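You operate a simulated robot arm through the tools that you are given. There is no shell and no other tool. Be economical: measure what you need, move in short steps, check, and stop when the job is done.

The job below is to be done with a simulated robot arm. You get a single attempt, and the scene is never put back.

TASK
Strike the heaped cup level with the bar, tip it into the cylinder and tap it three times.
Fine: bar and cup go back. Set down upright: wooden bar.

The check looks at the end state, three seconds after you hand in, the way a careful person would. Anything else that was tipped, shoved, dropped, spilled or broken makes it a failure.

THE ROBOT
A 6-joint arm with a two-finger parallel gripper, fixed in place. Base frame: the origin is at the foot of the arm, x ahead of it, y to its left, z up; the work surface is at about z = 0.85. Lengths are in m, angles in degrees, forces in N, time in s.
With the tool pointing down near the work surface it reaches from about 0.24 to 0.64 m from the base axis. Its first joint turns from -66.0 to 66.0 degrees. Payload 2.7 kg.
Tool frame: the origin (TCP) lies between the finger pads and is the grasp point; the fingertips stand 0.023 m ahead of it; z points along the fingers, y is the line along which they close. Largest opening 0.094 m; finger width 0.038, thickness 0.01; the body of the gripper, 0.054 by 0.096 m, starts 0.039 m behind the TCP.
Orientation is that of the tool frame in the base frame, as a unit quaternion [w, x, y, z]. With the fingers straight down and closing along the base's y, the tool's x points along the base's -x, its y along +y and its z along -z.

THE INTERFACE
- The arm moves only by the tool drive_tool. Its argument "motion" is a list of rows, each an object (a shift or turn left out is 0, a gripper value left out holds the last) with "jaw": the finger opening in m, from 0 to 0.094; "travel": the shift along the tool's x, y, z in m, a list of three; "delta_rot": the turn, a rotation vector about the tool's x, y, z in degrees, a list of three. In form: [{"jaw": jaw, "travel": [tx, ty, tz], "delta_rot": [wx, wy, wz]}, ...]. A call has 1 to 10 rows; each row shifts and turns the commanded pose from where the row before left it, along the tool's axes as they then stand. A row lasts 0.2 s, in which the tool goes at most 0.05 m and 8.6 degrees; a call with a longer step from one row to the next is refused whole, and so is a gripper value outside its range. A pose out of reach is approached as far as the arm can. The call stops where the force on the tool passes 70 N (or 10 N more than at its start, if that is more) or the arm is blocked; 0.2 s more then pass. Each finger travels about 0.045 m/s and halts on what it meets, pressing with about 24 N; the grip force reading is that of the motor and also rises with nothing between the fingers. The clock runs only during rows and for 0.2 s after the last one: add rows that do not move to give the fingers time. The reply holds the time, the measured pose of the TCP, the force on the tool along the base axes, the opening and the grip force, in the units named above and with some noise, with the torque about the TCP (base axes, N m) and any sound that the robot's microphone picked up, and new pictures: "show" is both (left out), scene, wrist or none.
- Cameras (640 x 400 px; columns grow to the right, rows downward): "scene" is fixed at [0.0893, -0.4417, 1.421]; the picture's right is [0.63, -0.78, 0.00], its down [-0.30, -0.24, -0.92] and it looks along [0.72, 0.58, -0.39] (base axes); focal length 246 px, centre (320, 200). "wrist" rides on the gripper at [0.086, 0.016, -0.075] in the tool frame; the picture's right is [-0.18, 0.98, 0.00], its down [-0.58, -0.11, -0.81] and it looks along [-0.79, -0.15, 0.59] (tool axes); focal length 243 px, centre (320, 200). There is no depth. A picture from a camera that has moved, and an enlarged one, comes with that camera's place and axes in the base frame and with its lens.
- close_up(camera, box): a new picture of the part [left, top, right, bottom] of that camera's present view, enlarged. The clock stands still meanwhile.
- finish_job(): hands the job in; it is judged then, once.

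Work in short steps. Places have to be worked out from the pictures, the camera data and where the tool is seen: move nearer, look again, correct. Check each grasp and each placing, and mend what went wrong. You have 120 turns and 200 pictures in all, those below and enlarged ones among them. Open the gripper and draw the arm clear of the work before you hand the job in, unless the task says otherwise; then end with one line.

The tools are called after "Emit:" by a JSON object that holds its "api" and its "payload". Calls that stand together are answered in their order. drive_tool: Moves the arm, as the interface text tells. Its arguments: {"type":"object","properties":{"motion":{"type":"array"},"show":{"type":"string","enum":["both","scene","wrist","none"]}},"required":["motion"]} The other tools are called the same way: close_up (camera, box) takes an enlarged picture of a part of a camera's view; finish_job () hands the job in.

At the start:

```text
t: 0.0
tcp_pos: [0.2809, -0.0831, 1.3165]
ee_rot: [0.001, 0.0, 1.0, -0.001]
force: [-0.3, 0.2, -0.4]
ft_torque: [-0.01, 0.02, -0.03]
gripper_width: 0.0942
finger_force: 0.0
```

scene: 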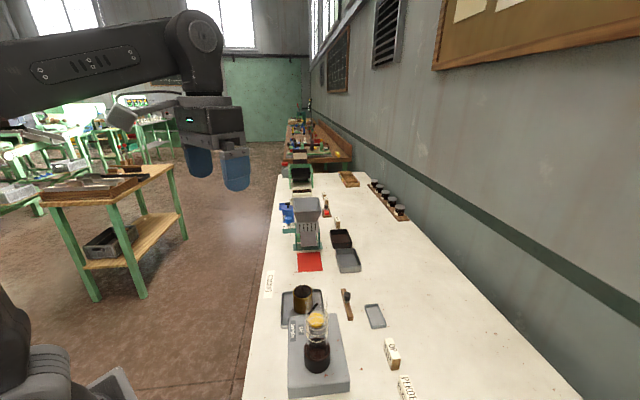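
wrist: 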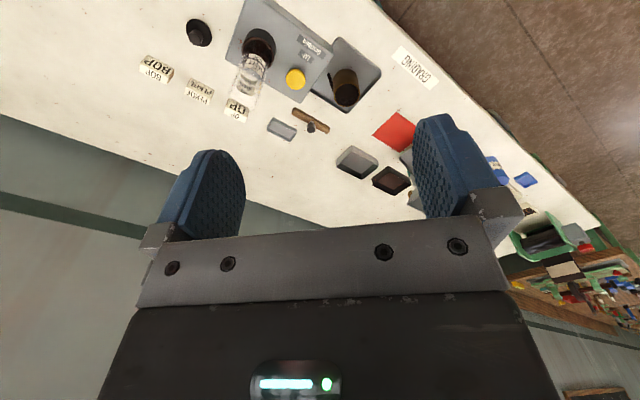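

I'll begin by looking closer at the work area in both views.

Emit:
{"api": "close_up", "payload": {"camera": "scene", "box": [250, 260, 450, 400]}}

Emit:
{"api": "close_up", "payload": {"camera": "wrist", "box": [130, 0, 450, 200]}}

```text
2.86 times, centred on (350, 330) of scene
camera zoom: at [0.0893, -0.4417, 1.421], right [0.63, -0.78, 0.0], down [-0.3, -0.24, -0.92], along [0.72, 0.58, -0.39], focal length 702 px, centre (234, -171)
```

zoom: 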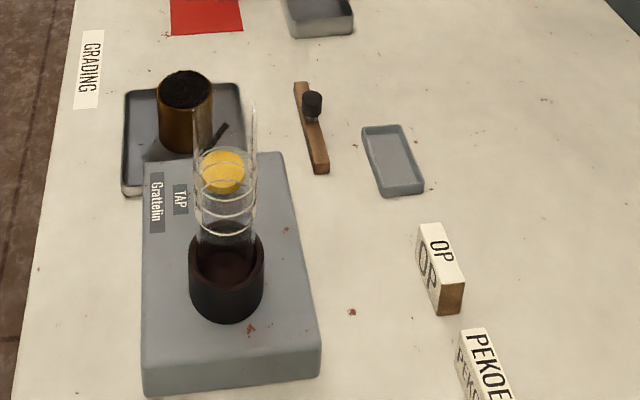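

```text
2.00 times, centred on (290, 100) of wrist
camera zoom: at [0.1943, -0.0677, 1.3913], right [0.18, 0.98, 0.0], down [0.58, -0.11, 0.81], along [0.79, -0.15, -0.59], focal length 485 px, centre (380, 400)
```

zoom: 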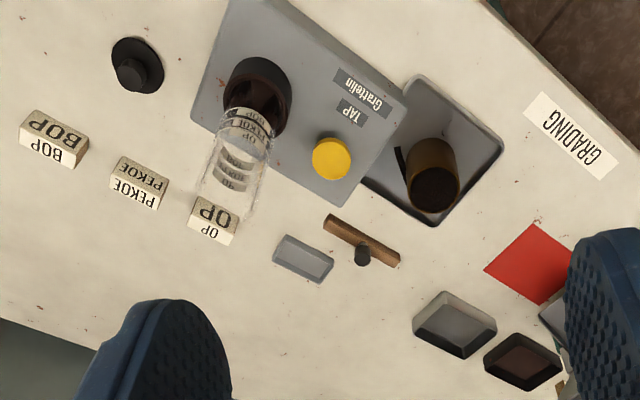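

The heaped cup stands in a tray near (0.47,-0.065), the bar is near (0.56,-0.16), and the tap unit's yellow button is near (0.42,-0.16). I'll lower the arm in free space for a closer look.

Emit:
{"api": "drive_tool", "payload": {"motion": [{"travel": [0, 0, 0.05]}, {"travel": [0, 0, 0.05]}, {"travel": [0, 0, 0.05]}, {"travel": [0, 0, 0.03]}, {}], "show": "both"}}

```text
t: 1.2
tcp_pos: [0.2808, -0.0827, 1.1379]
ee_rot: [0.002, 0.001, 1.0, 0.0]
force: [0.0, 0.1, -0.1]
ft_torque: [-0.01, -0.01, 0.01]
gripper_width: 0.0941
finger_force: 0.1
camera wrist: at [0.1939, -0.0675, 1.2105], right [0.18, 0.98, 0.0], down [0.58, -0.11, 0.81], along [0.79, -0.15, -0.59], focal length 243 px, centre (320, 200)
```

scene: 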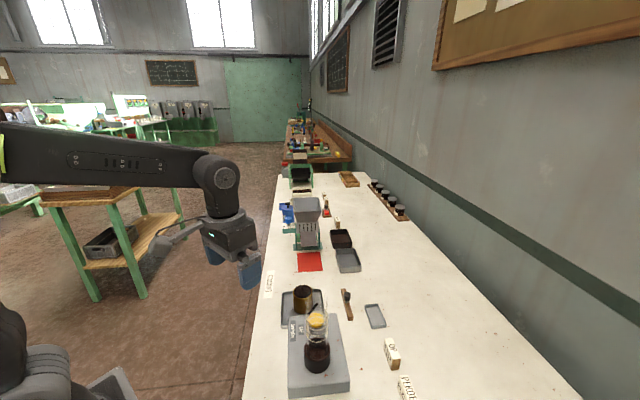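
wrist: 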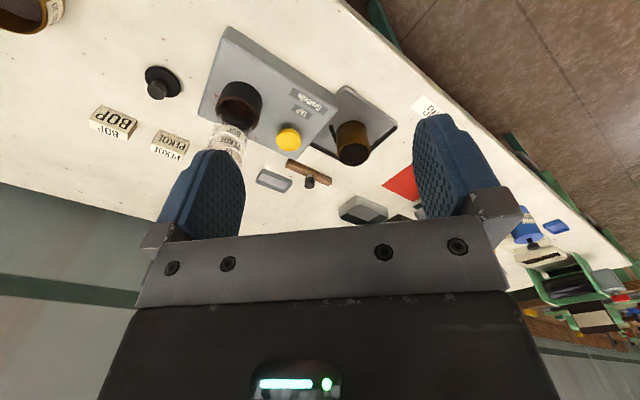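

Emit:
{"api": "close_up", "payload": {"camera": "wrist", "box": [190, 20, 430, 230]}}

Emit:
{"api": "close_up", "payload": {"camera": "scene", "box": [270, 275, 370, 345]}}

Emit:
{"api": "close_up", "payload": {"camera": "scene", "box": [275, 300, 375, 400]}}

```text
1.90 times, centred on (310, 125) of wrist
camera zoom: at [0.1939, -0.0675, 1.2105], right [0.18, 0.98, 0.0], down [0.58, -0.11, 0.81], along [0.79, -0.15, -0.59], focal length 462 px, centre (339, 343)
```

zoom: 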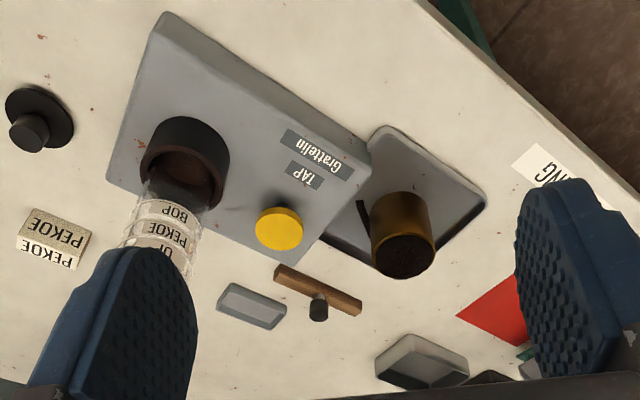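

```text
5.71 times, centred on (320, 310) of scene
camera zoom: at [0.0893, -0.4417, 1.421], right [0.63, -0.78, 0.0], down [-0.3, -0.24, -0.92], along [0.72, 0.58, -0.39], focal length 1405 px, centre (320, -429)
```

zoom: 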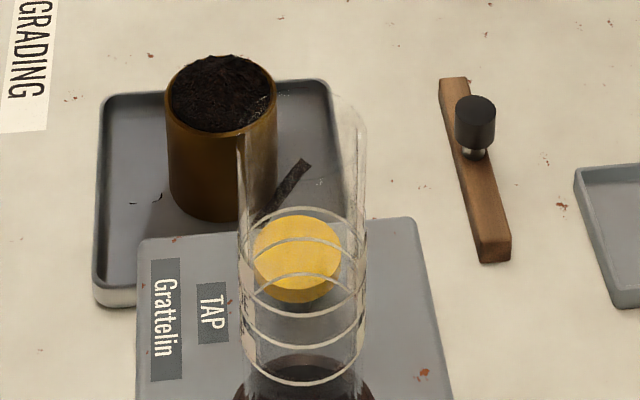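

```text
4.00 times, centred on (325, 350) of scene
camera zoom: at [0.0893, -0.4417, 1.421], right [0.63, -0.78, 0.0], down [-0.3, -0.24, -0.92], along [0.72, 0.58, -0.39], focal length 983 px, centre (300, -400)
```

zoom: 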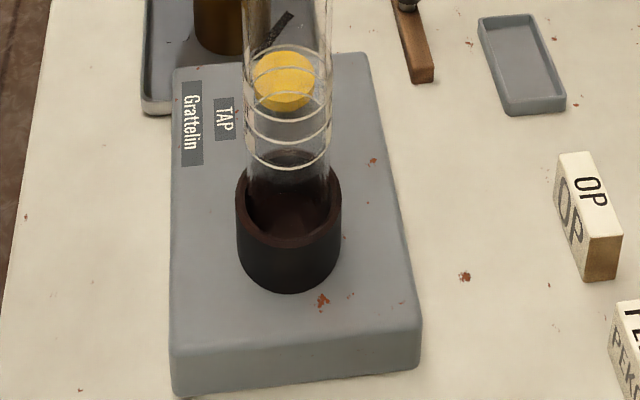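

The cup is at about (0.48,-0.062) with its rim near z 0.907. The cylinder is at about (0.364,-0.212) with its mouth near z 1.067. I'll move above the bar at a safe height and turn the tool to match its line.

Emit:
{"api": "drive_tool", "payload": {"motion": [{"travel": [-0.0473, -0.0129, 0]}, {"travel": [-0.0473, -0.0129, 0]}, {"travel": [-0.0473, -0.0129, 0]}, {"travel": [-0.0473, -0.0129, 0]}, {"travel": [-0.0473, -0.0129, 0]}, {"travel": [-0.0473, -0.0129, 0]}, {"delta_rot": [0, 0, 8.5]}, {"delta_rot": [0, 0, 8.5]}, {"delta_rot": [0, 0, 8.5]}, {"delta_rot": [0, 0, 8.5]}], "show": "none"}}

Emit:
{"api": "drive_tool", "payload": {"motion": [{"delta_rot": [0, 0, 6], "travel": [0, 0, 0.04]}, {"travel": [0, 0, 0.05]}, {"travel": [0, 0, 0.03]}, {}], "show": "both"}}

```text
t: 3.4
tcp_pos: [0.5655, -0.1602, 1.1375]
ee_rot: [0.001, 0.293, 0.956, 0.0]
force: [-0.2, -0.1, -1.0]
ft_torque: [0.01, 0.0, -0.02]
gripper_width: 0.0942
finger_force: 0.1
```

```text
t: 4.4
tcp_pos: [0.5654, -0.1605, 1.0166]
ee_rot: [0.001, 0.342, 0.94, 0.0]
force: [-0.7, -0.2, 0.9]
ft_torque: [-0.04, -0.01, 0.0]
gripper_width: 0.0938
finger_force: 0.1
camera wrist: at [0.5097, -0.0926, 1.0909], right [0.77, 0.63, 0.0], down [0.37, -0.46, 0.81], along [0.51, -0.62, -0.59], focal length 243 px, centre (320, 200)
```

scene: 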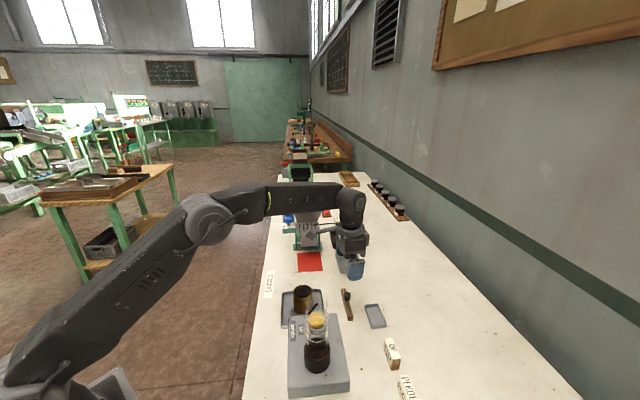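
wrist: 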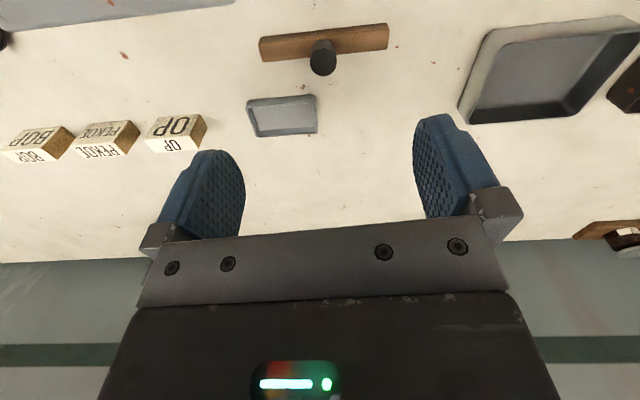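

The bar spans about (0.531,-0.198) to (0.606,-0.119), with its knob at about (0.568,-0.158). I'll fine-align and come partway down.

Emit:
{"api": "drive_tool", "payload": {"motion": [{"travel": [-0.0007, 0.0032, 0.03], "delta_rot": [0, 0, 4]}, {"travel": [0, 0, 0.04]}, {}], "show": "wrist"}}

Emit:
{"api": "close_up", "payload": {"camera": "wrist", "box": [220, 20, 420, 145]}}

Emit:
{"api": "close_up", "payload": {"camera": "scene", "box": [310, 255, 390, 330]}}

```text
t: 5.2
tcp_pos: [0.5683, -0.1581, 0.9464]
ee_rot: [0.001, 0.375, 0.927, 0.0]
force: [-0.1, 0.4, 0.3]
ft_torque: [-0.01, 0.03, -0.02]
gripper_width: 0.094
finger_force: 0.0
camera wrist: at [0.5173, -0.087, 1.021], right [0.82, 0.58, 0.0], down [0.34, -0.48, 0.81], along [0.47, -0.66, -0.59], focal length 243 px, centre (320, 200)
```

wrist: 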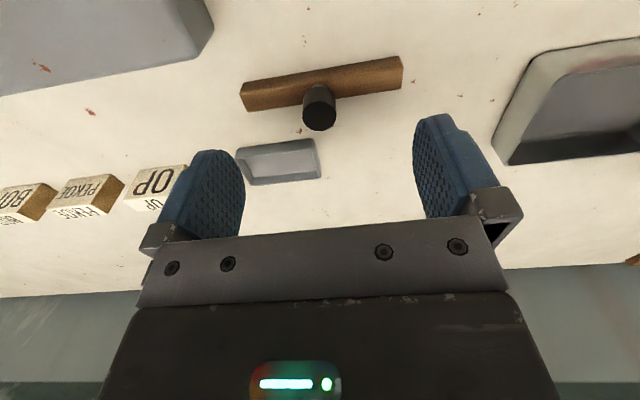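

```text
3.20 times, centred on (320, 82) of wrist
camera zoom: at [0.5173, -0.087, 1.021], right [0.82, 0.58, 0.0], down [0.34, -0.48, 0.81], along [0.47, -0.66, -0.59], focal length 776 px, centre (320, 576)
```

zoom: 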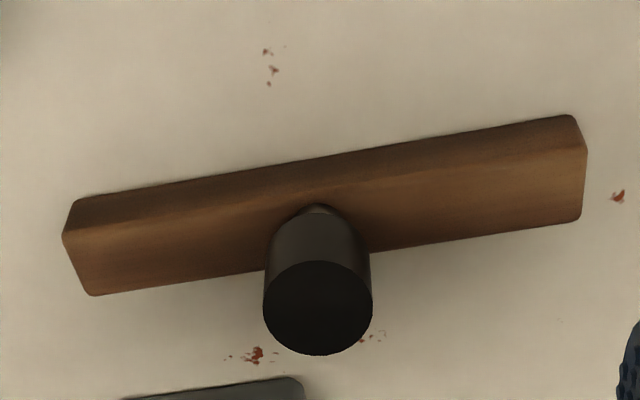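

```text
5.33 times, centred on (350, 292) of scene
camera zoom: at [0.0893, -0.4417, 1.421], right [0.63, -0.78, 0.0], down [-0.3, -0.24, -0.92], along [0.72, 0.58, -0.39], focal length 1311 px, centre (160, -293)
```

zoom: 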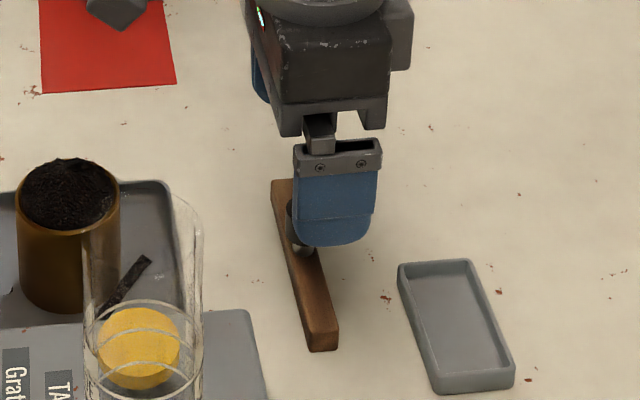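

The bar lies at 45° and is centred at (0.5665,-0.157), with the knob top at about z 0.897. I'll go down around the knob and close.

Emit:
{"api": "drive_tool", "payload": {"motion": [{"travel": [0.0017, -0.0005, 0.03], "delta_rot": [0, 0, 1]}, {"travel": [0, 0, 0.0214]}, {}, {"jaw": 0.05}, {"jaw": 0.03}, {"jaw": 0.01}, {"jaw": 0.0}, {}, {}, {}], "show": "both"}}

```text
t: 7.4
tcp_pos: [0.5673, -0.1584, 0.8964]
ee_rot: [0.002, 0.383, 0.924, 0.0]
force: [0.2, 0.1, 1.8]
ft_torque: [-0.07, 0.04, -0.01]
gripper_width: 0.0195
finger_force: 24.3
camera wrist: at [0.5172, -0.0855, 0.9705], right [0.83, 0.56, 0.0], down [0.33, -0.49, 0.81], along [0.46, -0.67, -0.59], focal length 243 px, centre (320, 200)
```

scene: 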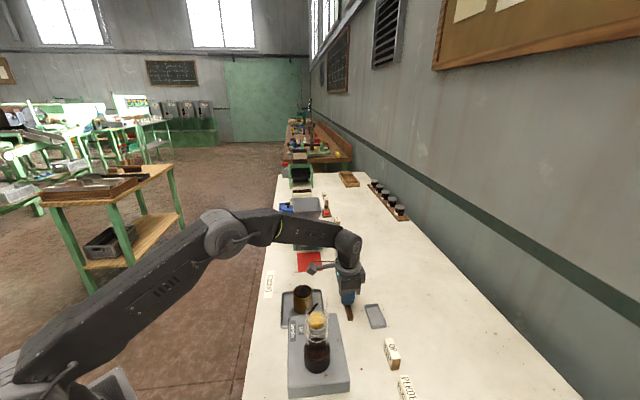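
wrist: 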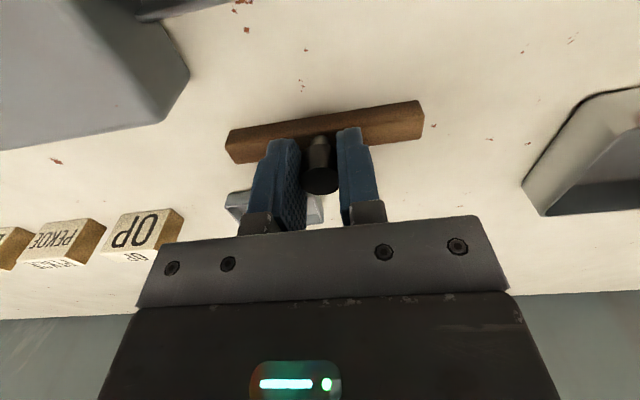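

The knob is held at 0.0195 m, and at rest TCP z 0.8964 means the bar bottom is at 0.850. I'll lift and carry it to the near side of the cup, above rim height.

Emit:
{"api": "drive_tool", "payload": {"motion": [{"travel": [0, 0, -0.02]}, {"travel": [0, 0, -0.04]}, {"travel": [0, 0, -0.04]}, {"travel": [0.0435, 0.0032, 0]}, {"travel": [0.0435, 0.0032, 0]}, {}], "show": "both"}}

Emit:
{"api": "close_up", "payload": {"camera": "scene", "box": [270, 250, 370, 330]}}

Emit:
{"api": "close_up", "payload": {"camera": "wrist", "box": [200, 0, 440, 200]}}

```text
t: 8.8
tcp_pos: [0.5106, -0.0916, 0.9956]
ee_rot: [0.002, 0.382, 0.924, 0.001]
force: [0.9, -0.3, -0.5]
ft_torque: [0.02, -0.01, -0.02]
gripper_width: 0.0202
finger_force: 24.1
camera wrist: at [0.4597, -0.0193, 1.07], right [0.83, 0.56, 0.0], down [0.33, -0.49, 0.81], along [0.46, -0.67, -0.59], focal length 243 px, centre (320, 200)
```

scene: 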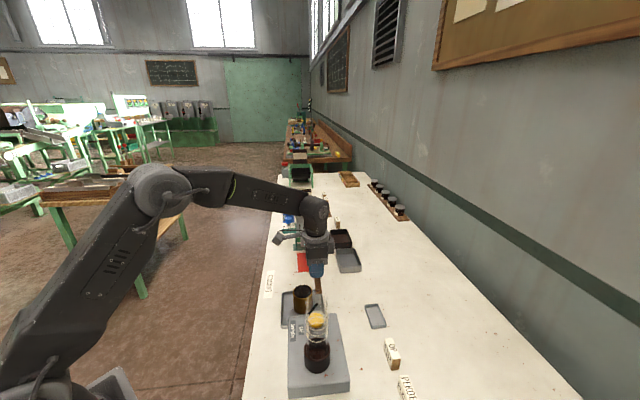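
wrist: 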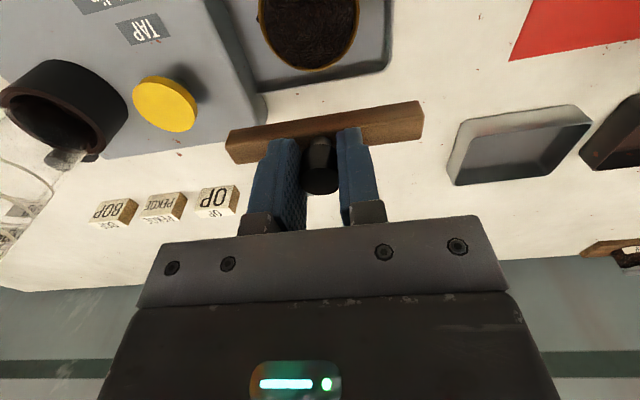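

```text
5.00 times, centred on (320, 290) of scene
camera zoom: at [0.0893, -0.4417, 1.421], right [0.63, -0.78, 0.0], down [-0.3, -0.24, -0.92], along [0.72, 0.58, -0.39], focal length 1229 px, centre (320, -250)
```

zoom: 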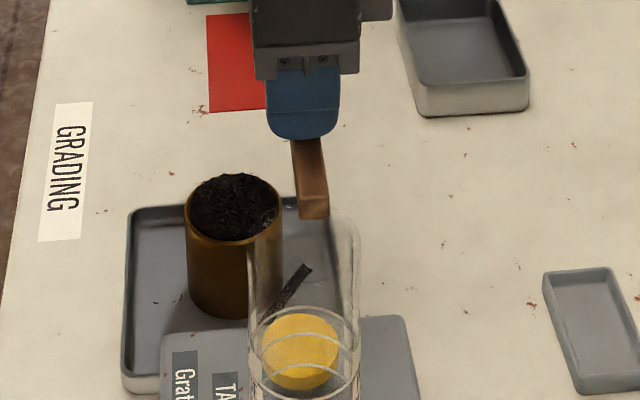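

```text
2.00 times, centred on (320, 100) of wrist
camera zoom: at [0.4597, -0.0193, 1.07], right [0.83, 0.56, 0.0], down [0.33, -0.49, 0.81], along [0.46, -0.67, -0.59], focal length 485 px, centre (320, 400)
```

zoom: 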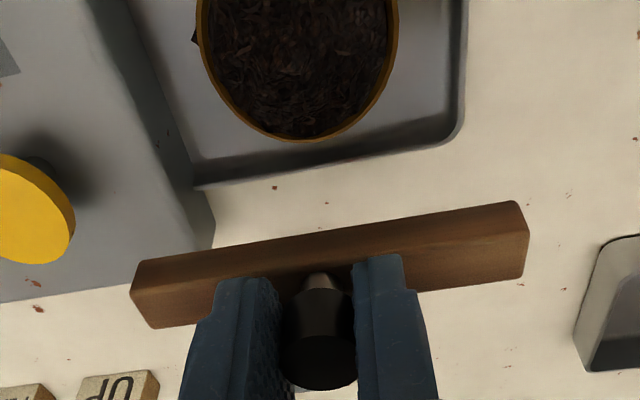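

The heap shows and the bar is level beside the cup. I make the rim about z 0.905–0.912, so I'll take a first slow pass with the bar bottom at about 0.917, safely above it.

Emit:
{"api": "drive_tool", "payload": {"motion": [{"travel": [0, 0, 0.0322]}, {"travel": [0.0095, 0, 0]}, {"travel": [0.0095, 0, 0]}, {"travel": [0.0095, 0, 0]}, {"travel": [0.0095, 0, 0]}, {"travel": [0.0095, 0, 0]}, {"travel": [0.0095, 0, 0]}, {"travel": [0.0095, 0, 0]}, {"travel": [0.0095, 0, 0]}, {"travel": [0.0095, 0, 0]}], "show": "both"}}

Emit:
{"api": "close_up", "payload": {"camera": "scene", "box": [270, 250, 370, 330]}}

Emit:
{"api": "close_up", "payload": {"camera": "wrist", "box": [200, 0, 440, 200]}}

```text
t: 11.0
tcp_pos: [0.4483, -0.0307, 0.9645]
ee_rot: [0.002, 0.383, 0.924, 0.0]
force: [0.0, -0.5, -0.1]
ft_torque: [-0.03, 0.01, -0.01]
gripper_width: 0.0201
finger_force: 23.8
camera wrist: at [0.3988, 0.0411, 1.038], right [0.83, 0.56, 0.0], down [0.33, -0.49, 0.81], along [0.46, -0.67, -0.59], focal length 243 px, centre (320, 200)
```

scene: 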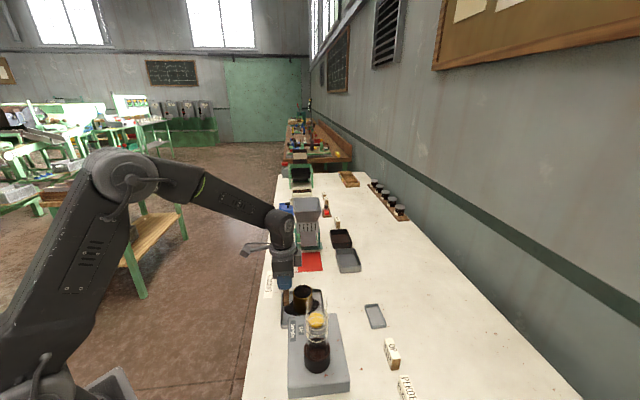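
wrist: 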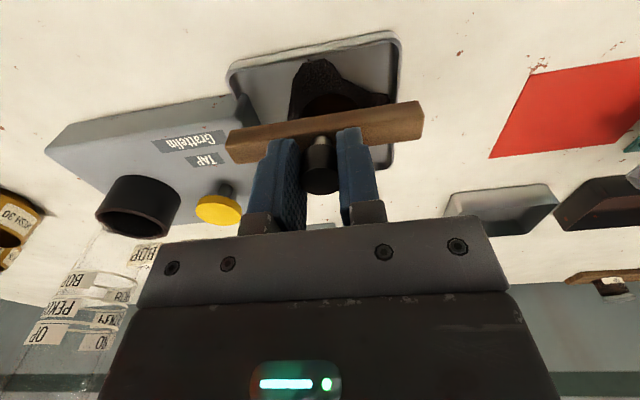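

```text
5.00 times, centred on (320, 290) of scene
camera zoom: at [0.0893, -0.4417, 1.421], right [0.63, -0.78, 0.0], down [-0.3, -0.24, -0.92], along [0.72, 0.58, -0.39], focal length 1229 px, centre (320, -250)
```

zoom: 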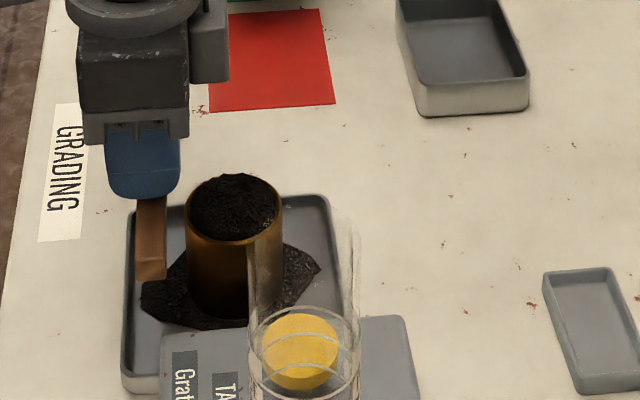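

```text
2.00 times, centred on (320, 100) of wrist
camera zoom: at [0.3988, 0.0411, 1.038], right [0.83, 0.56, 0.0], down [0.33, -0.49, 0.81], along [0.46, -0.67, -0.59], focal length 485 px, centre (320, 400)
```

zoom: 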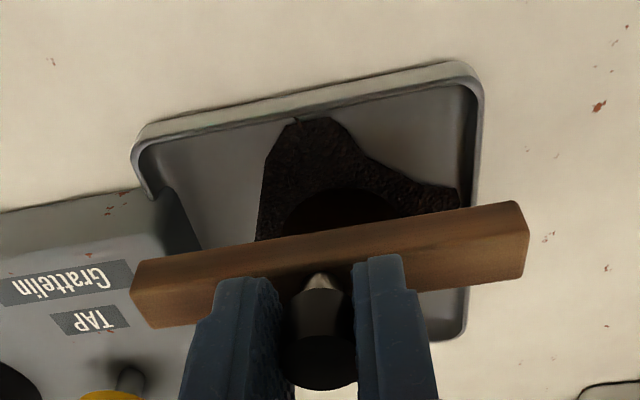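

Some tea came off and stayed in the tray, and there was no contact force. The heap is lower but still proud, so I'll sweep back about 3.5 mm lower.

Emit:
{"api": "drive_tool", "payload": {"motion": [{"travel": [0, 0, 0.0035]}, {"travel": [-0.0095, 0, 0]}, {"travel": [-0.0095, 0, 0]}, {"travel": [-0.0095, 0, 0]}, {"travel": [-0.0095, 0, 0]}, {"travel": [-0.0095, 0, 0]}, {"travel": [-0.0095, 0, 0]}, {"travel": [-0.0095, 0, 0]}, {"travel": [-0.0095, 0, 0]}, {"travel": [-0.0095, 0, 0]}], "show": "none"}}

Emit:
{"api": "close_up", "payload": {"camera": "scene", "box": [270, 260, 350, 320]}}

```text
t: 13.2
tcp_pos: [0.5111, -0.0918, 0.961]
ee_rot: [0.002, 0.382, 0.924, 0.001]
force: [-0.1, -1.0, 0.0]
ft_torque: [0.03, 0.01, -0.03]
gripper_width: 0.0199
finger_force: 24.1
```

```text
6.67 times, centred on (310, 290) of scene
camera zoom: at [0.0893, -0.4417, 1.421], right [0.63, -0.78, 0.0], down [-0.3, -0.24, -0.92], along [0.72, 0.58, -0.39], focal length 1639 px, centre (387, -400)
```

zoom: 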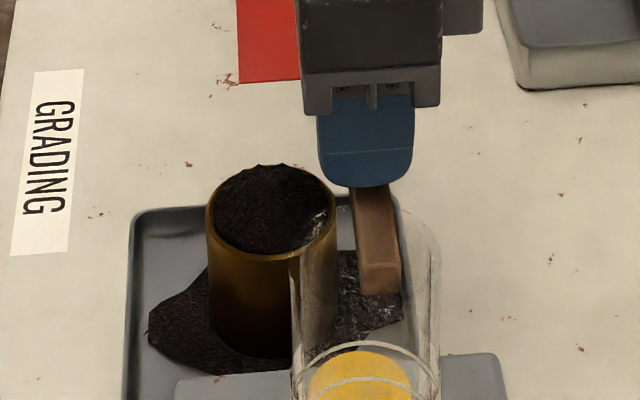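

The rim is emerging but there's still a little proud at the back. I'll bring the bar over the cup centre and lower it in 1 mm steps to feel for the rim.

Emit:
{"api": "drive_tool", "payload": {"motion": [{"travel": [0.0105, 0, 0]}, {"travel": [0.0105, 0, 0]}, {"travel": [0.0105, 0, 0]}, {"travel": [0.0105, 0, 0]}, {"travel": [0, 0, 0.001]}, {"travel": [0, 0, 0.001]}, {}], "show": "none"}}

Emit:
{"api": "drive_tool", "payload": {"motion": [{"travel": [0, 0, 0.001]}, {}], "show": "none"}}

```text
t: 14.8
tcp_pos: [0.4805, -0.0622, 0.9599]
ee_rot: [0.002, 0.383, 0.924, 0.001]
force: [-0.2, 0.7, -0.4]
ft_torque: [-0.02, 0.01, 0.02]
gripper_width: 0.0197
finger_force: 23.7
```

```text
t: 15.4
tcp_pos: [0.4792, -0.0628, 0.9567]
ee_rot: [0.001, 0.383, 0.924, 0.001]
force: [-0.6, -0.2, -0.6]
ft_torque: [0.02, 0.02, 0.02]
gripper_width: 0.0198
finger_force: 23.8
```

There's no contact yet at a bar bottom of about 0.911. I'll continue in 1 mm steps.

Emit:
{"api": "drive_tool", "payload": {"motion": [{"travel": [0, 0, 0.001]}, {}], "show": "none"}}

Emit:
{"api": "close_up", "payload": {"camera": "scene", "box": [270, 260, 350, 320]}}

Emit:
{"api": "close_up", "payload": {"camera": "wrist", "box": [200, 0, 440, 200]}}

```text
t: 16.0
tcp_pos: [0.4796, -0.0622, 0.9559]
ee_rot: [0.001, 0.383, 0.924, 0.0]
force: [-0.1, -1.2, 0.1]
ft_torque: [-0.02, -0.02, 0.0]
gripper_width: 0.0199
finger_force: 23.9
```

```text
6.67 times, centred on (310, 290) of scene
camera zoom: at [0.0892, -0.4417, 1.421], right [0.63, -0.78, 0.0], down [-0.3, -0.24, -0.92], along [0.72, 0.58, -0.39], focal length 1639 px, centre (387, -400)
```

zoom: 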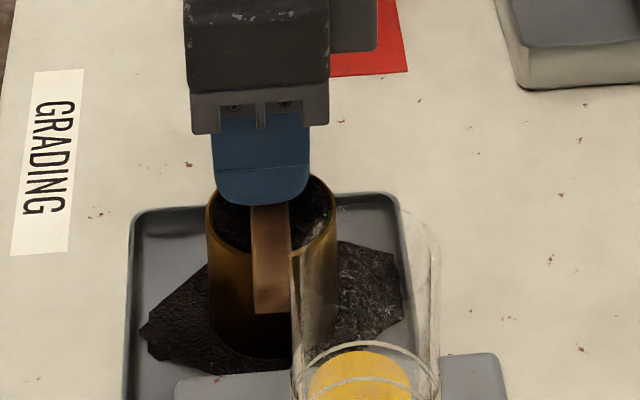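

```text
2.00 times, centred on (320, 100) of wrist
camera zoom: at [0.4297, 0.0099, 1.0304], right [0.82, 0.57, 0.0], down [0.33, -0.49, 0.81], along [0.46, -0.67, -0.59], focal length 485 px, centre (320, 400)
```

zoom: 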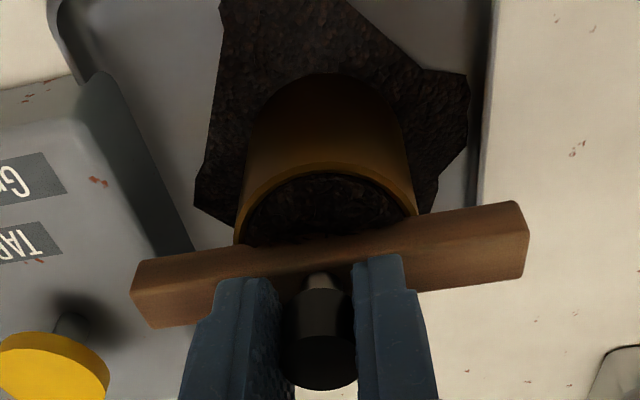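

Both rim edges now show clean beside the bar. I'll sweep out at this height (about 0.0095 above table-rest scale, no contact) to one side and then look.

Emit:
{"api": "drive_tool", "payload": {"motion": [{"travel": [0.009, 0, 0]}, {"travel": [0.009, 0, 0]}, {"travel": [0.009, 0, 0]}, {"travel": [0.009, 0, 0]}, {"travel": [0.009, 0, 0]}, {}], "show": "none"}}

Emit:
{"api": "drive_tool", "payload": {"motion": [{"travel": [-0.01, 0, 0]}, {"travel": [-0.01, 0, 0]}, {"travel": [-0.01, 0, 0]}, {"travel": [-0.01, 0, 0]}, {"travel": [-0.01, 0, 0]}, {"travel": [-0.01, 0, 0]}, {"travel": [-0.01, 0, 0]}, {"travel": [-0.01, 0, 0]}, {"travel": [-0.01, 0, 0]}, {}], "show": "none"}}

Emit:
{"api": "close_up", "payload": {"camera": "scene", "box": [275, 270, 335, 315]}}

```text
t: 17.4
tcp_pos: [0.4484, -0.0298, 0.9569]
ee_rot: [0.001, 0.382, 0.924, 0.0]
force: [-0.1, 0.3, -0.2]
ft_torque: [-0.01, 0.01, 0.01]
gripper_width: 0.0199
finger_force: 24.3
```

```text
t: 19.6
tcp_pos: [0.5123, -0.0947, 0.9571]
ee_rot: [0.001, 0.383, 0.924, 0.0]
force: [-0.7, 0.2, 0.1]
ft_torque: [0.02, -0.03, 0.02]
gripper_width: 0.02
finger_force: 24.0
```

```text
8.89 times, centred on (305, 292) of scene
camera zoom: at [0.0893, -0.4417, 1.421], right [0.63, -0.78, 0.0], down [-0.3, -0.24, -0.92], along [0.72, 0.58, -0.39], focal length 2185 px, centre (453, -622)
```

zoom: 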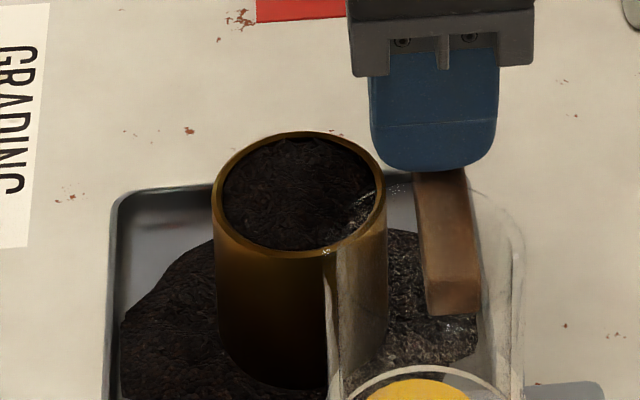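

It looks nearly level with the rim clear all round. To be exact, I'll go back over the centre and lower until the bar touches the rim.

Emit:
{"api": "drive_tool", "payload": {"motion": [{"travel": [0.0115, 0, 0]}, {"travel": [0.0115, 0, 0]}, {"travel": [0.0115, 0, 0]}, {"travel": [0.0115, 0, 0]}, {"travel": [0, 0, 0.001]}, {}, {}], "show": "none"}}

Emit:
{"api": "drive_tool", "payload": {"motion": [{"travel": [0, 0, 0.001]}, {}, {}], "show": "none"}}

```text
t: 21.2
tcp_pos: [0.4802, -0.0616, 0.9559]
ee_rot: [0.001, 0.383, 0.924, 0.0]
force: [-3.3, 1.3, 12.1]
ft_torque: [-0.08, 0.16, -0.02]
gripper_width: 0.0198
finger_force: 23.6
```

```text
t: 22.0
tcp_pos: [0.4794, -0.0607, 0.9554]
ee_rot: [0.003, 0.382, 0.924, 0.001]
force: [-0.2, 0.0, 20.2]
ft_torque: [-0.11, 0.08, 0.01]
gripper_width: 0.0197
finger_force: 24.3
```

Contact shows the rim at TCP z of about 0.956, so the earlier sweep ran within about 0.5 mm of it. I'll ease off to near zero load, finish the strike off the cup, then check.

Emit:
{"api": "drive_tool", "payload": {"motion": [{"travel": [0, 0, -0.0022]}, {}, {"travel": [-0.009, 0, 0]}, {"travel": [-0.009, 0, 0]}, {"travel": [-0.009, 0, 0]}, {"travel": [-0.009, 0, 0]}, {"travel": [-0.009, 0, 0]}, {}], "show": "none"}}

Emit:
{"api": "close_up", "payload": {"camera": "scene", "box": [275, 270, 335, 315]}}

```text
t: 23.8
tcp_pos: [0.5108, -0.0934, 0.9571]
ee_rot: [-0.001, 0.382, 0.924, 0.001]
force: [-0.8, -0.2, -1.2]
ft_torque: [-0.03, 0.01, 0.01]
gripper_width: 0.0196
finger_force: 24.8
```

```text
8.89 times, centred on (305, 292) of scene
camera zoom: at [0.0893, -0.4417, 1.421], right [0.63, -0.78, 0.0], down [-0.3, -0.24, -0.92], along [0.72, 0.58, -0.39], focal length 2185 px, centre (453, -622)
```

zoom: 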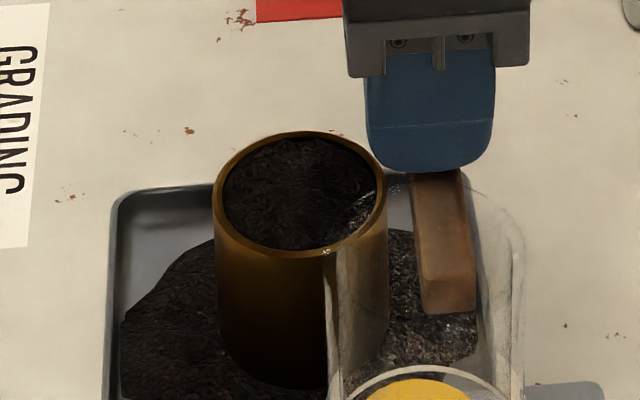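

The cup is struck level. Now I'll return the bar to its place: lift, carry back, and lower to just above the table.

Emit:
{"api": "drive_tool", "payload": {"motion": [{"travel": [0, 0, -0.03]}, {"travel": [-0.0427, -0.003, 0]}, {"travel": [-0.0427, -0.003, 0]}, {}, {"travel": [0, 0, 0.04]}, {"travel": [0, 0, 0.03]}, {"travel": [0, 0, 0.012]}, {}], "show": "both"}}

Emit:
{"api": "close_up", "payload": {"camera": "scene", "box": [310, 255, 390, 330]}}

```text
t: 25.6
tcp_pos: [0.5687, -0.158, 0.9042]
ee_rot: [0.001, 0.383, 0.924, 0.001]
force: [-0.5, -0.7, -0.9]
ft_torque: [0.02, 0.02, -0.01]
gripper_width: 0.0196
finger_force: 24.1
camera wrist: at [0.5176, -0.0861, 0.9789], right [0.83, 0.56, 0.0], down [0.33, -0.49, 0.81], along [0.46, -0.67, -0.59], focal length 243 px, centre (320, 200)
```

scene: 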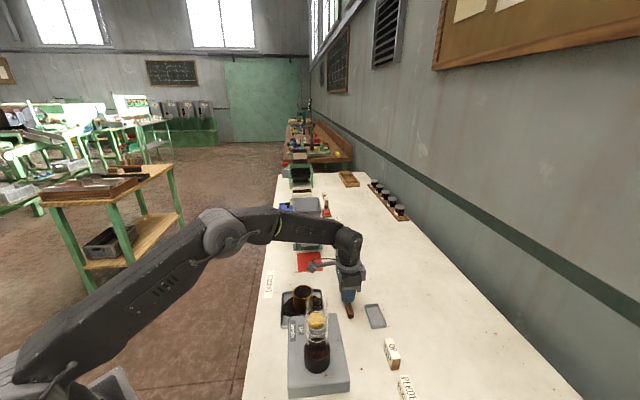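
wrist: 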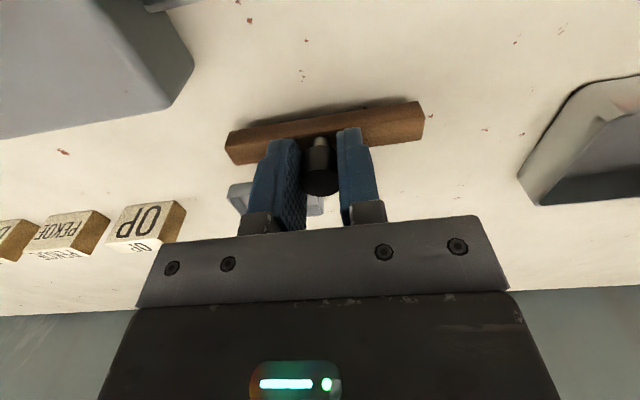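

```text
5.33 times, centred on (350, 292) of scene
camera zoom: at [0.0893, -0.4417, 1.421], right [0.63, -0.78, 0.0], down [-0.3, -0.24, -0.92], along [0.72, 0.58, -0.39], focal length 1311 px, centre (160, -293)
```

zoom: 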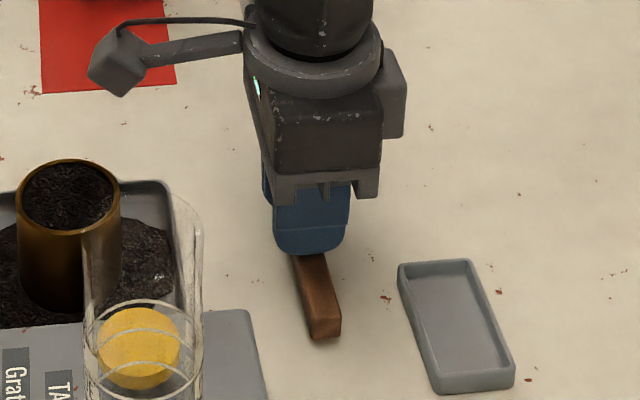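

The bar hovers about 8 mm above its place. I'll lower it to touch.

Emit:
{"api": "drive_tool", "payload": {"motion": [{"travel": [0.0007, -0.0009, 0.006]}, {"travel": [0, 0, 0.001]}, {}, {}], "show": "none"}}

Emit:
{"api": "drive_tool", "payload": {"motion": [{"travel": [0, 0, 0.001]}, {}, {}], "show": "none"}}

```text
t: 26.6
tcp_pos: [0.5666, -0.1581, 0.8972]
ee_rot: [0.0, 0.383, 0.924, 0.001]
force: [0.0, -0.6, -0.1]
ft_torque: [-0.01, -0.01, -0.02]
gripper_width: 0.0198
finger_force: 23.8
```

```text
t: 27.4
tcp_pos: [0.5671, -0.1588, 0.8972]
ee_rot: [0.001, 0.383, 0.924, 0.0]
force: [-0.2, 0.0, 0.1]
ft_torque: [0.0, 0.02, -0.02]
gripper_width: 0.0197
finger_force: 24.0
```

Still no contact, so I'll go down one more millimetre.

Emit:
{"api": "drive_tool", "payload": {"motion": [{"travel": [0, 0, 0.001]}, {}, {}], "show": "none"}}

Emit:
{"api": "drive_tool", "payload": {"motion": [{"travel": [0, 0, 0.0007]}, {}, {}], "show": "none"}}

```text
t: 28.2
tcp_pos: [0.5671, -0.1582, 0.8961]
ee_rot: [0.001, 0.383, 0.924, 0.0]
force: [0.0, 0.5, -0.7]
ft_torque: [-0.02, -0.01, 0.01]
gripper_width: 0.0197
finger_force: 24.2
```

```text
t: 29.0
tcp_pos: [0.5653, -0.1575, 0.8955]
ee_rot: [0.001, 0.383, 0.924, 0.0]
force: [-0.4, -0.5, 2.0]
ft_torque: [-0.09, 0.11, 0.0]
gripper_width: 0.0196
finger_force: 24.1
```

The bar is touching the table with light force. I'll release it, rise straight up and check.

Emit:
{"api": "drive_tool", "payload": {"motion": [{"jaw": 0.03}, {"jaw": 0.05}, {"jaw": 0.08}, {}, {"travel": [0, 0, -0.04]}, {"travel": [0, 0, -0.05]}, {"travel": [0, 0, -0.05]}, {}], "show": "both"}}

Emit:
{"api": "close_up", "payload": {"camera": "scene", "box": [280, 255, 380, 335]}}

```text
t: 30.8
tcp_pos: [0.5665, -0.1579, 1.0354]
ee_rot: [0.002, 0.383, 0.924, 0.001]
force: [-0.2, -0.2, 0.5]
ft_torque: [0.03, -0.02, -0.04]
gripper_width: 0.0801
finger_force: 0.1
camera wrist: at [0.516, -0.0859, 1.1096], right [0.83, 0.56, 0.0], down [0.33, -0.49, 0.81], along [0.46, -0.67, -0.59], focal length 243 px, centre (320, 200)
```

scene: 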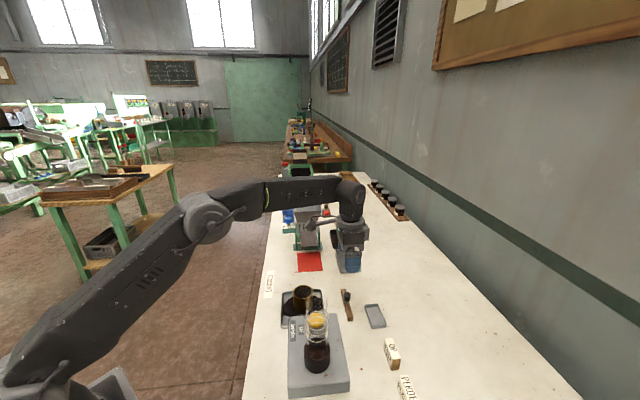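
wrist: 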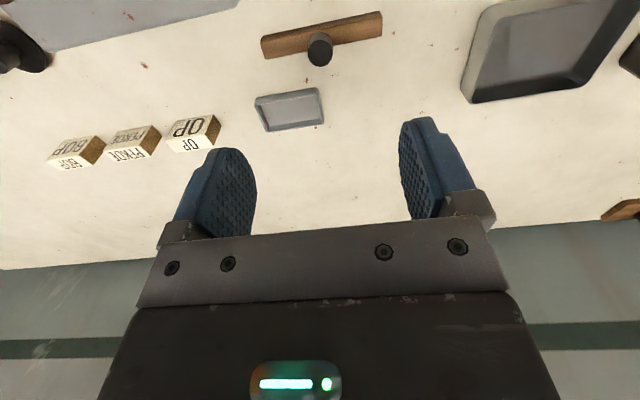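

```text
5.00 times, centred on (330, 295) of scene
camera zoom: at [0.0892, -0.4417, 1.421], right [0.63, -0.78, 0.0], down [-0.3, -0.24, -0.92], along [0.72, 0.58, -0.39], focal length 1229 px, centre (270, -275)
```

zoom: 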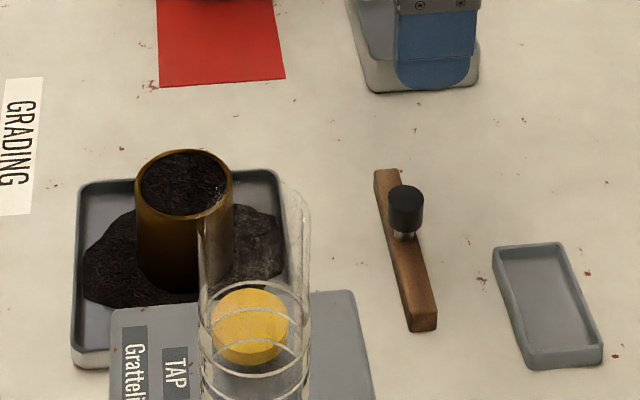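

The bar stands back at its place, knob up. To tip the cup I'll grasp it from the side with the tool near-horizontal and the camera on top, so the pour is a roll. First I'll rise and back off, then turn the tool half round in free space.

Emit:
{"api": "drive_tool", "payload": {"motion": [{"travel": [0, 0, -0.05]}, {"travel": [0, 0, -0.05]}, {"travel": [0.043, 0.0016, 0]}, {"travel": [0.043, 0.0016, 0]}, {"travel": [0.043, 0.0016, 0]}, {"travel": [0.043, 0.0016, 0]}, {"travel": [0.043, 0.0016, 0]}, {"delta_rot": [0, 0, -8.5]}, {"delta_rot": [0, 0, -8.5]}, {"delta_rot": [0, 0, -8.5]}], "show": "none"}}

Emit:
{"api": "drive_tool", "payload": {"motion": [{"delta_rot": [0, 0, -8.5]}, {"delta_rot": [0, 0, -8.5]}, {"delta_rot": [0, 0, -8.5]}, {"delta_rot": [0, 0, -8.5]}, {"delta_rot": [0, 0, -8.5]}, {"delta_rot": [0, 0, -8.5]}, {"delta_rot": [0, 0, -8.5]}, {"delta_rot": [0, 0, -8.5]}, {"delta_rot": [0, 0, -8.5]}, {"delta_rot": [0, 0, -8.5]}], "show": "none"}}

Emit:
{"api": "drive_tool", "payload": {"motion": [{"delta_rot": [0, 0, -8.5]}, {"delta_rot": [0, 0, -8.5]}, {"delta_rot": [0, 0, -8.5]}, {"delta_rot": [0, 0, -8.5]}, {"delta_rot": [0, 0, -8.5]}, {"delta_rot": [0, 0, -8.5]}, {"delta_rot": [0, 0, -8.5]}, {"delta_rot": [0, 0, -8.5]}, {"delta_rot": [0, 0, -1.5]}, {}], "show": "scene"}}

```text
t: 33.0
tcp_pos: [0.418, -0.0009, 1.1344]
ee_rot: [0.001, 0.169, 0.986, -0.001]
force: [-0.2, -0.1, -0.5]
ft_torque: [-0.02, -0.02, -0.01]
gripper_width: 0.08
finger_force: 0.0
```

```text
t: 35.2
tcp_pos: [0.4195, 0.0003, 1.1341]
ee_rot: [0.001, -0.541, 0.841, 0.0]
force: [0.3, -0.2, -0.8]
ft_torque: [0.01, 0.01, -0.01]
gripper_width: 0.0802
finger_force: 0.0
```

```text
t: 37.4
tcp_pos: [0.42, 0.0, 1.1349]
ee_rot: [0.0, 0.924, -0.382, 0.001]
force: [-0.4, 0.7, 0.6]
ft_torque: [0.01, 0.0, 0.0]
gripper_width: 0.0799
finger_force: 0.1
```

scene: 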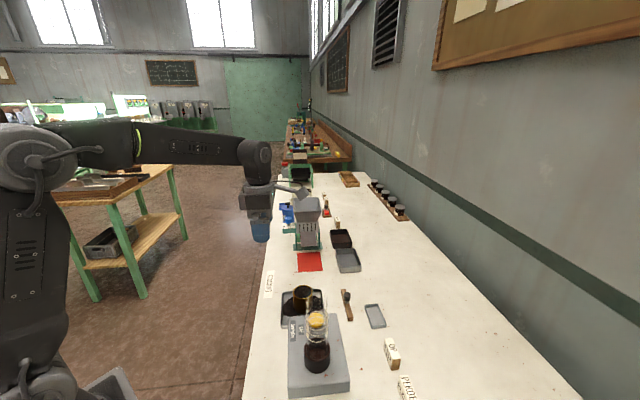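

The half-turn reached fully. Now I'll pitch the tool up by 75° so the fingers point toward (+x,-y), 15° below horizontal.

Emit:
{"api": "drive_tool", "payload": {"motion": [{"delta_rot": [0, 8.4, 0]}, {"delta_rot": [0, 8.4, 0]}, {"delta_rot": [0, 8.4, 0]}, {"delta_rot": [0, 8.4, 0]}, {"delta_rot": [0, 8.4, 0]}, {"delta_rot": [0, 8.4, 0]}, {"delta_rot": [0, 8.4, 0]}, {"delta_rot": [0, 8.4, 0]}, {"delta_rot": [0, 7.8, 0]}, {}], "show": "both"}}

```text
t: 39.6
tcp_pos: [0.4184, -0.0013, 1.1349]
ee_rot: [0.233, 0.732, -0.304, 0.564]
force: [-0.9, -0.1, 0.1]
ft_torque: [-0.01, -0.03, 0.01]
gripper_width: 0.0799
finger_force: 0.0
camera wrist: at [0.3722, 0.0225, 1.2373], right [-0.73, -0.66, -0.18], down [-0.58, 0.73, -0.36], along [0.37, -0.15, -0.92], focal length 243 px, centre (320, 200)
```

scene: 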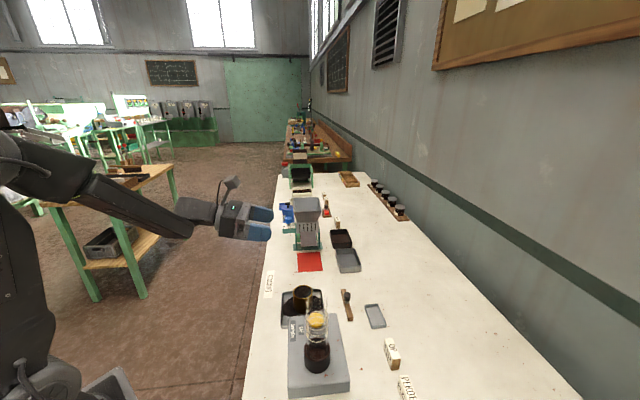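
wrist: 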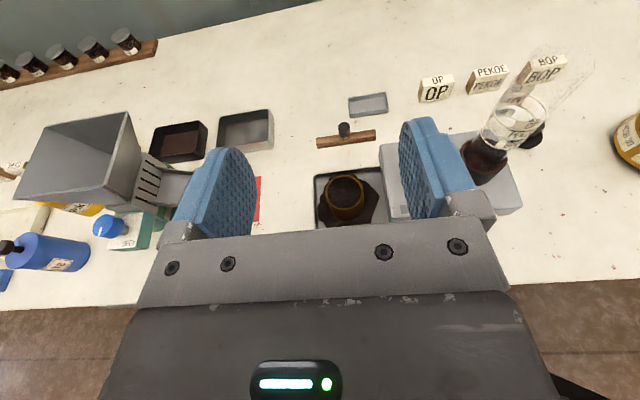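

The side-on pose works, and from here the wrist camera sees the cup and cylinder from above. I'll zoom in to refine both positions.

Emit:
{"api": "close_up", "payload": {"camera": "wrist", "box": [300, 150, 400, 235]}}

Emit:
{"api": "close_up", "payload": {"camera": "wrist", "box": [440, 30, 620, 200]}}

```text
4.71 times, centred on (350, 192) of wrist
camera zoom: at [0.3722, 0.0225, 1.2373], right [-0.73, -0.66, -0.18], down [-0.58, 0.73, -0.36], along [0.37, -0.15, -0.92], focal length 1142 px, centre (179, 235)
```

zoom: 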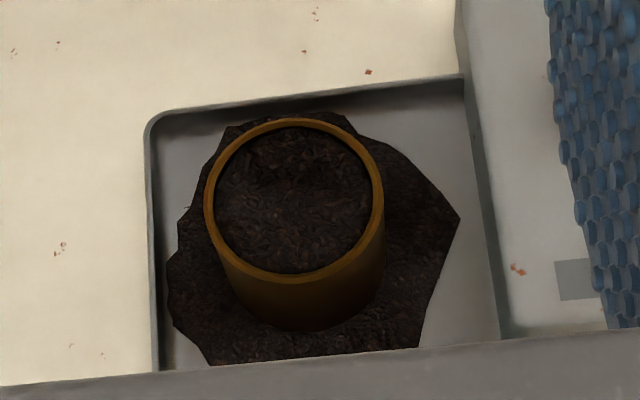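

```text
2.35 times, centred on (530, 115) of wrist
camera zoom: at [0.3722, 0.0225, 1.2373], right [-0.73, -0.66, -0.18], down [-0.58, 0.73, -0.36], along [0.37, -0.15, -0.92], focal length 571 px, centre (-174, 400)
```

zoom: 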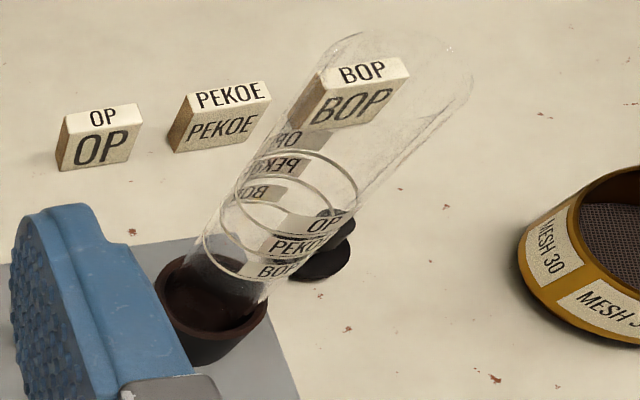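

The cup is at (0.482,-0.063) with its rim near 0.910, and the tool stands 9 cm back along its axis. I'll lower straight down to just above the grasp height.

Emit:
{"api": "drive_tool", "payload": {"motion": [{"travel": [-0.0473, 0, 0.0127]}, {"travel": [-0.0473, 0, 0.0127]}, {"travel": [-0.0473, 0, 0.0127]}, {"travel": [-0.0473, 0, 0.0127]}, {"travel": [-0.02, 0, 0.00535]}, {}], "show": "both"}}

Emit:
{"api": "close_up", "payload": {"camera": "scene", "box": [240, 230, 360, 320]}}

```text
t: 41.0
tcp_pos: [0.421, -0.0006, 0.9174]
ee_rot: [0.232, 0.732, -0.304, 0.564]
force: [-0.2, -0.7, 0.0]
ft_torque: [0.02, 0.0, 0.0]
gripper_width: 0.0801
finger_force: 0.1
camera wrist: at [0.3739, 0.0224, 1.0203], right [-0.73, -0.66, -0.18], down [-0.58, 0.73, -0.35], along [0.37, -0.15, -0.92], focal length 243 px, centre (320, 200)
```

scene: 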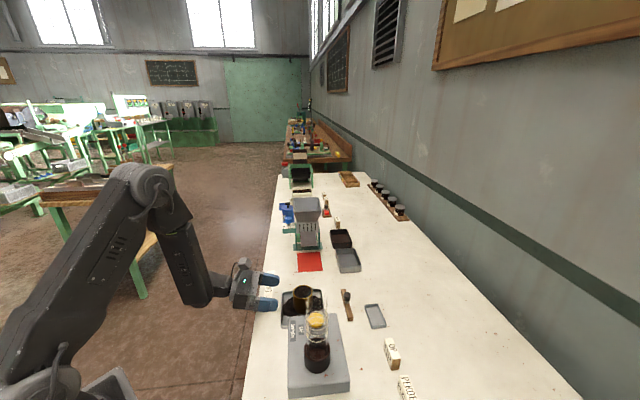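
wrist: 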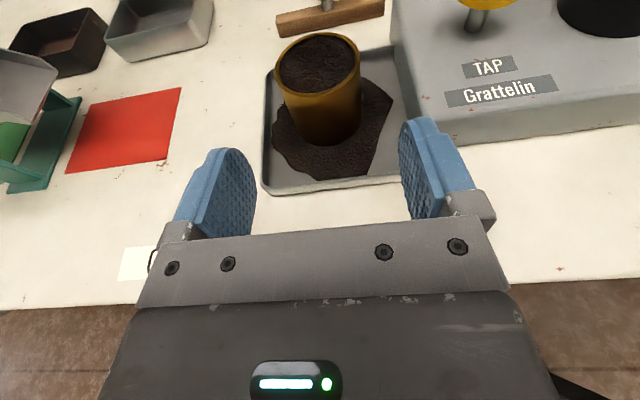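

```text
4.44 times, centred on (300, 275) of scene
camera zoom: at [0.0893, -0.4417, 1.421], right [0.63, -0.78, 0.0], down [-0.3, -0.24, -0.92], along [0.72, 0.58, -0.39], focal length 1092 px, centre (409, -133)
```

zoom: 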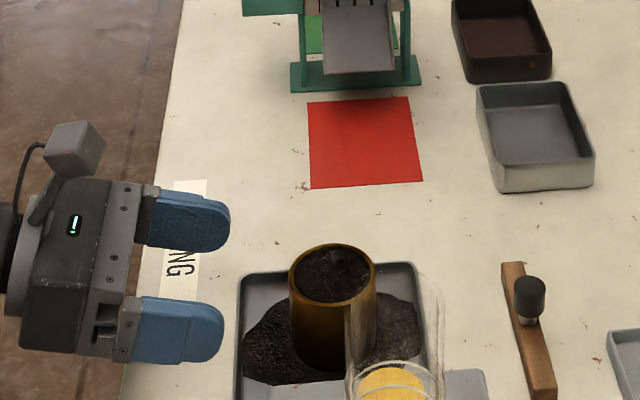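

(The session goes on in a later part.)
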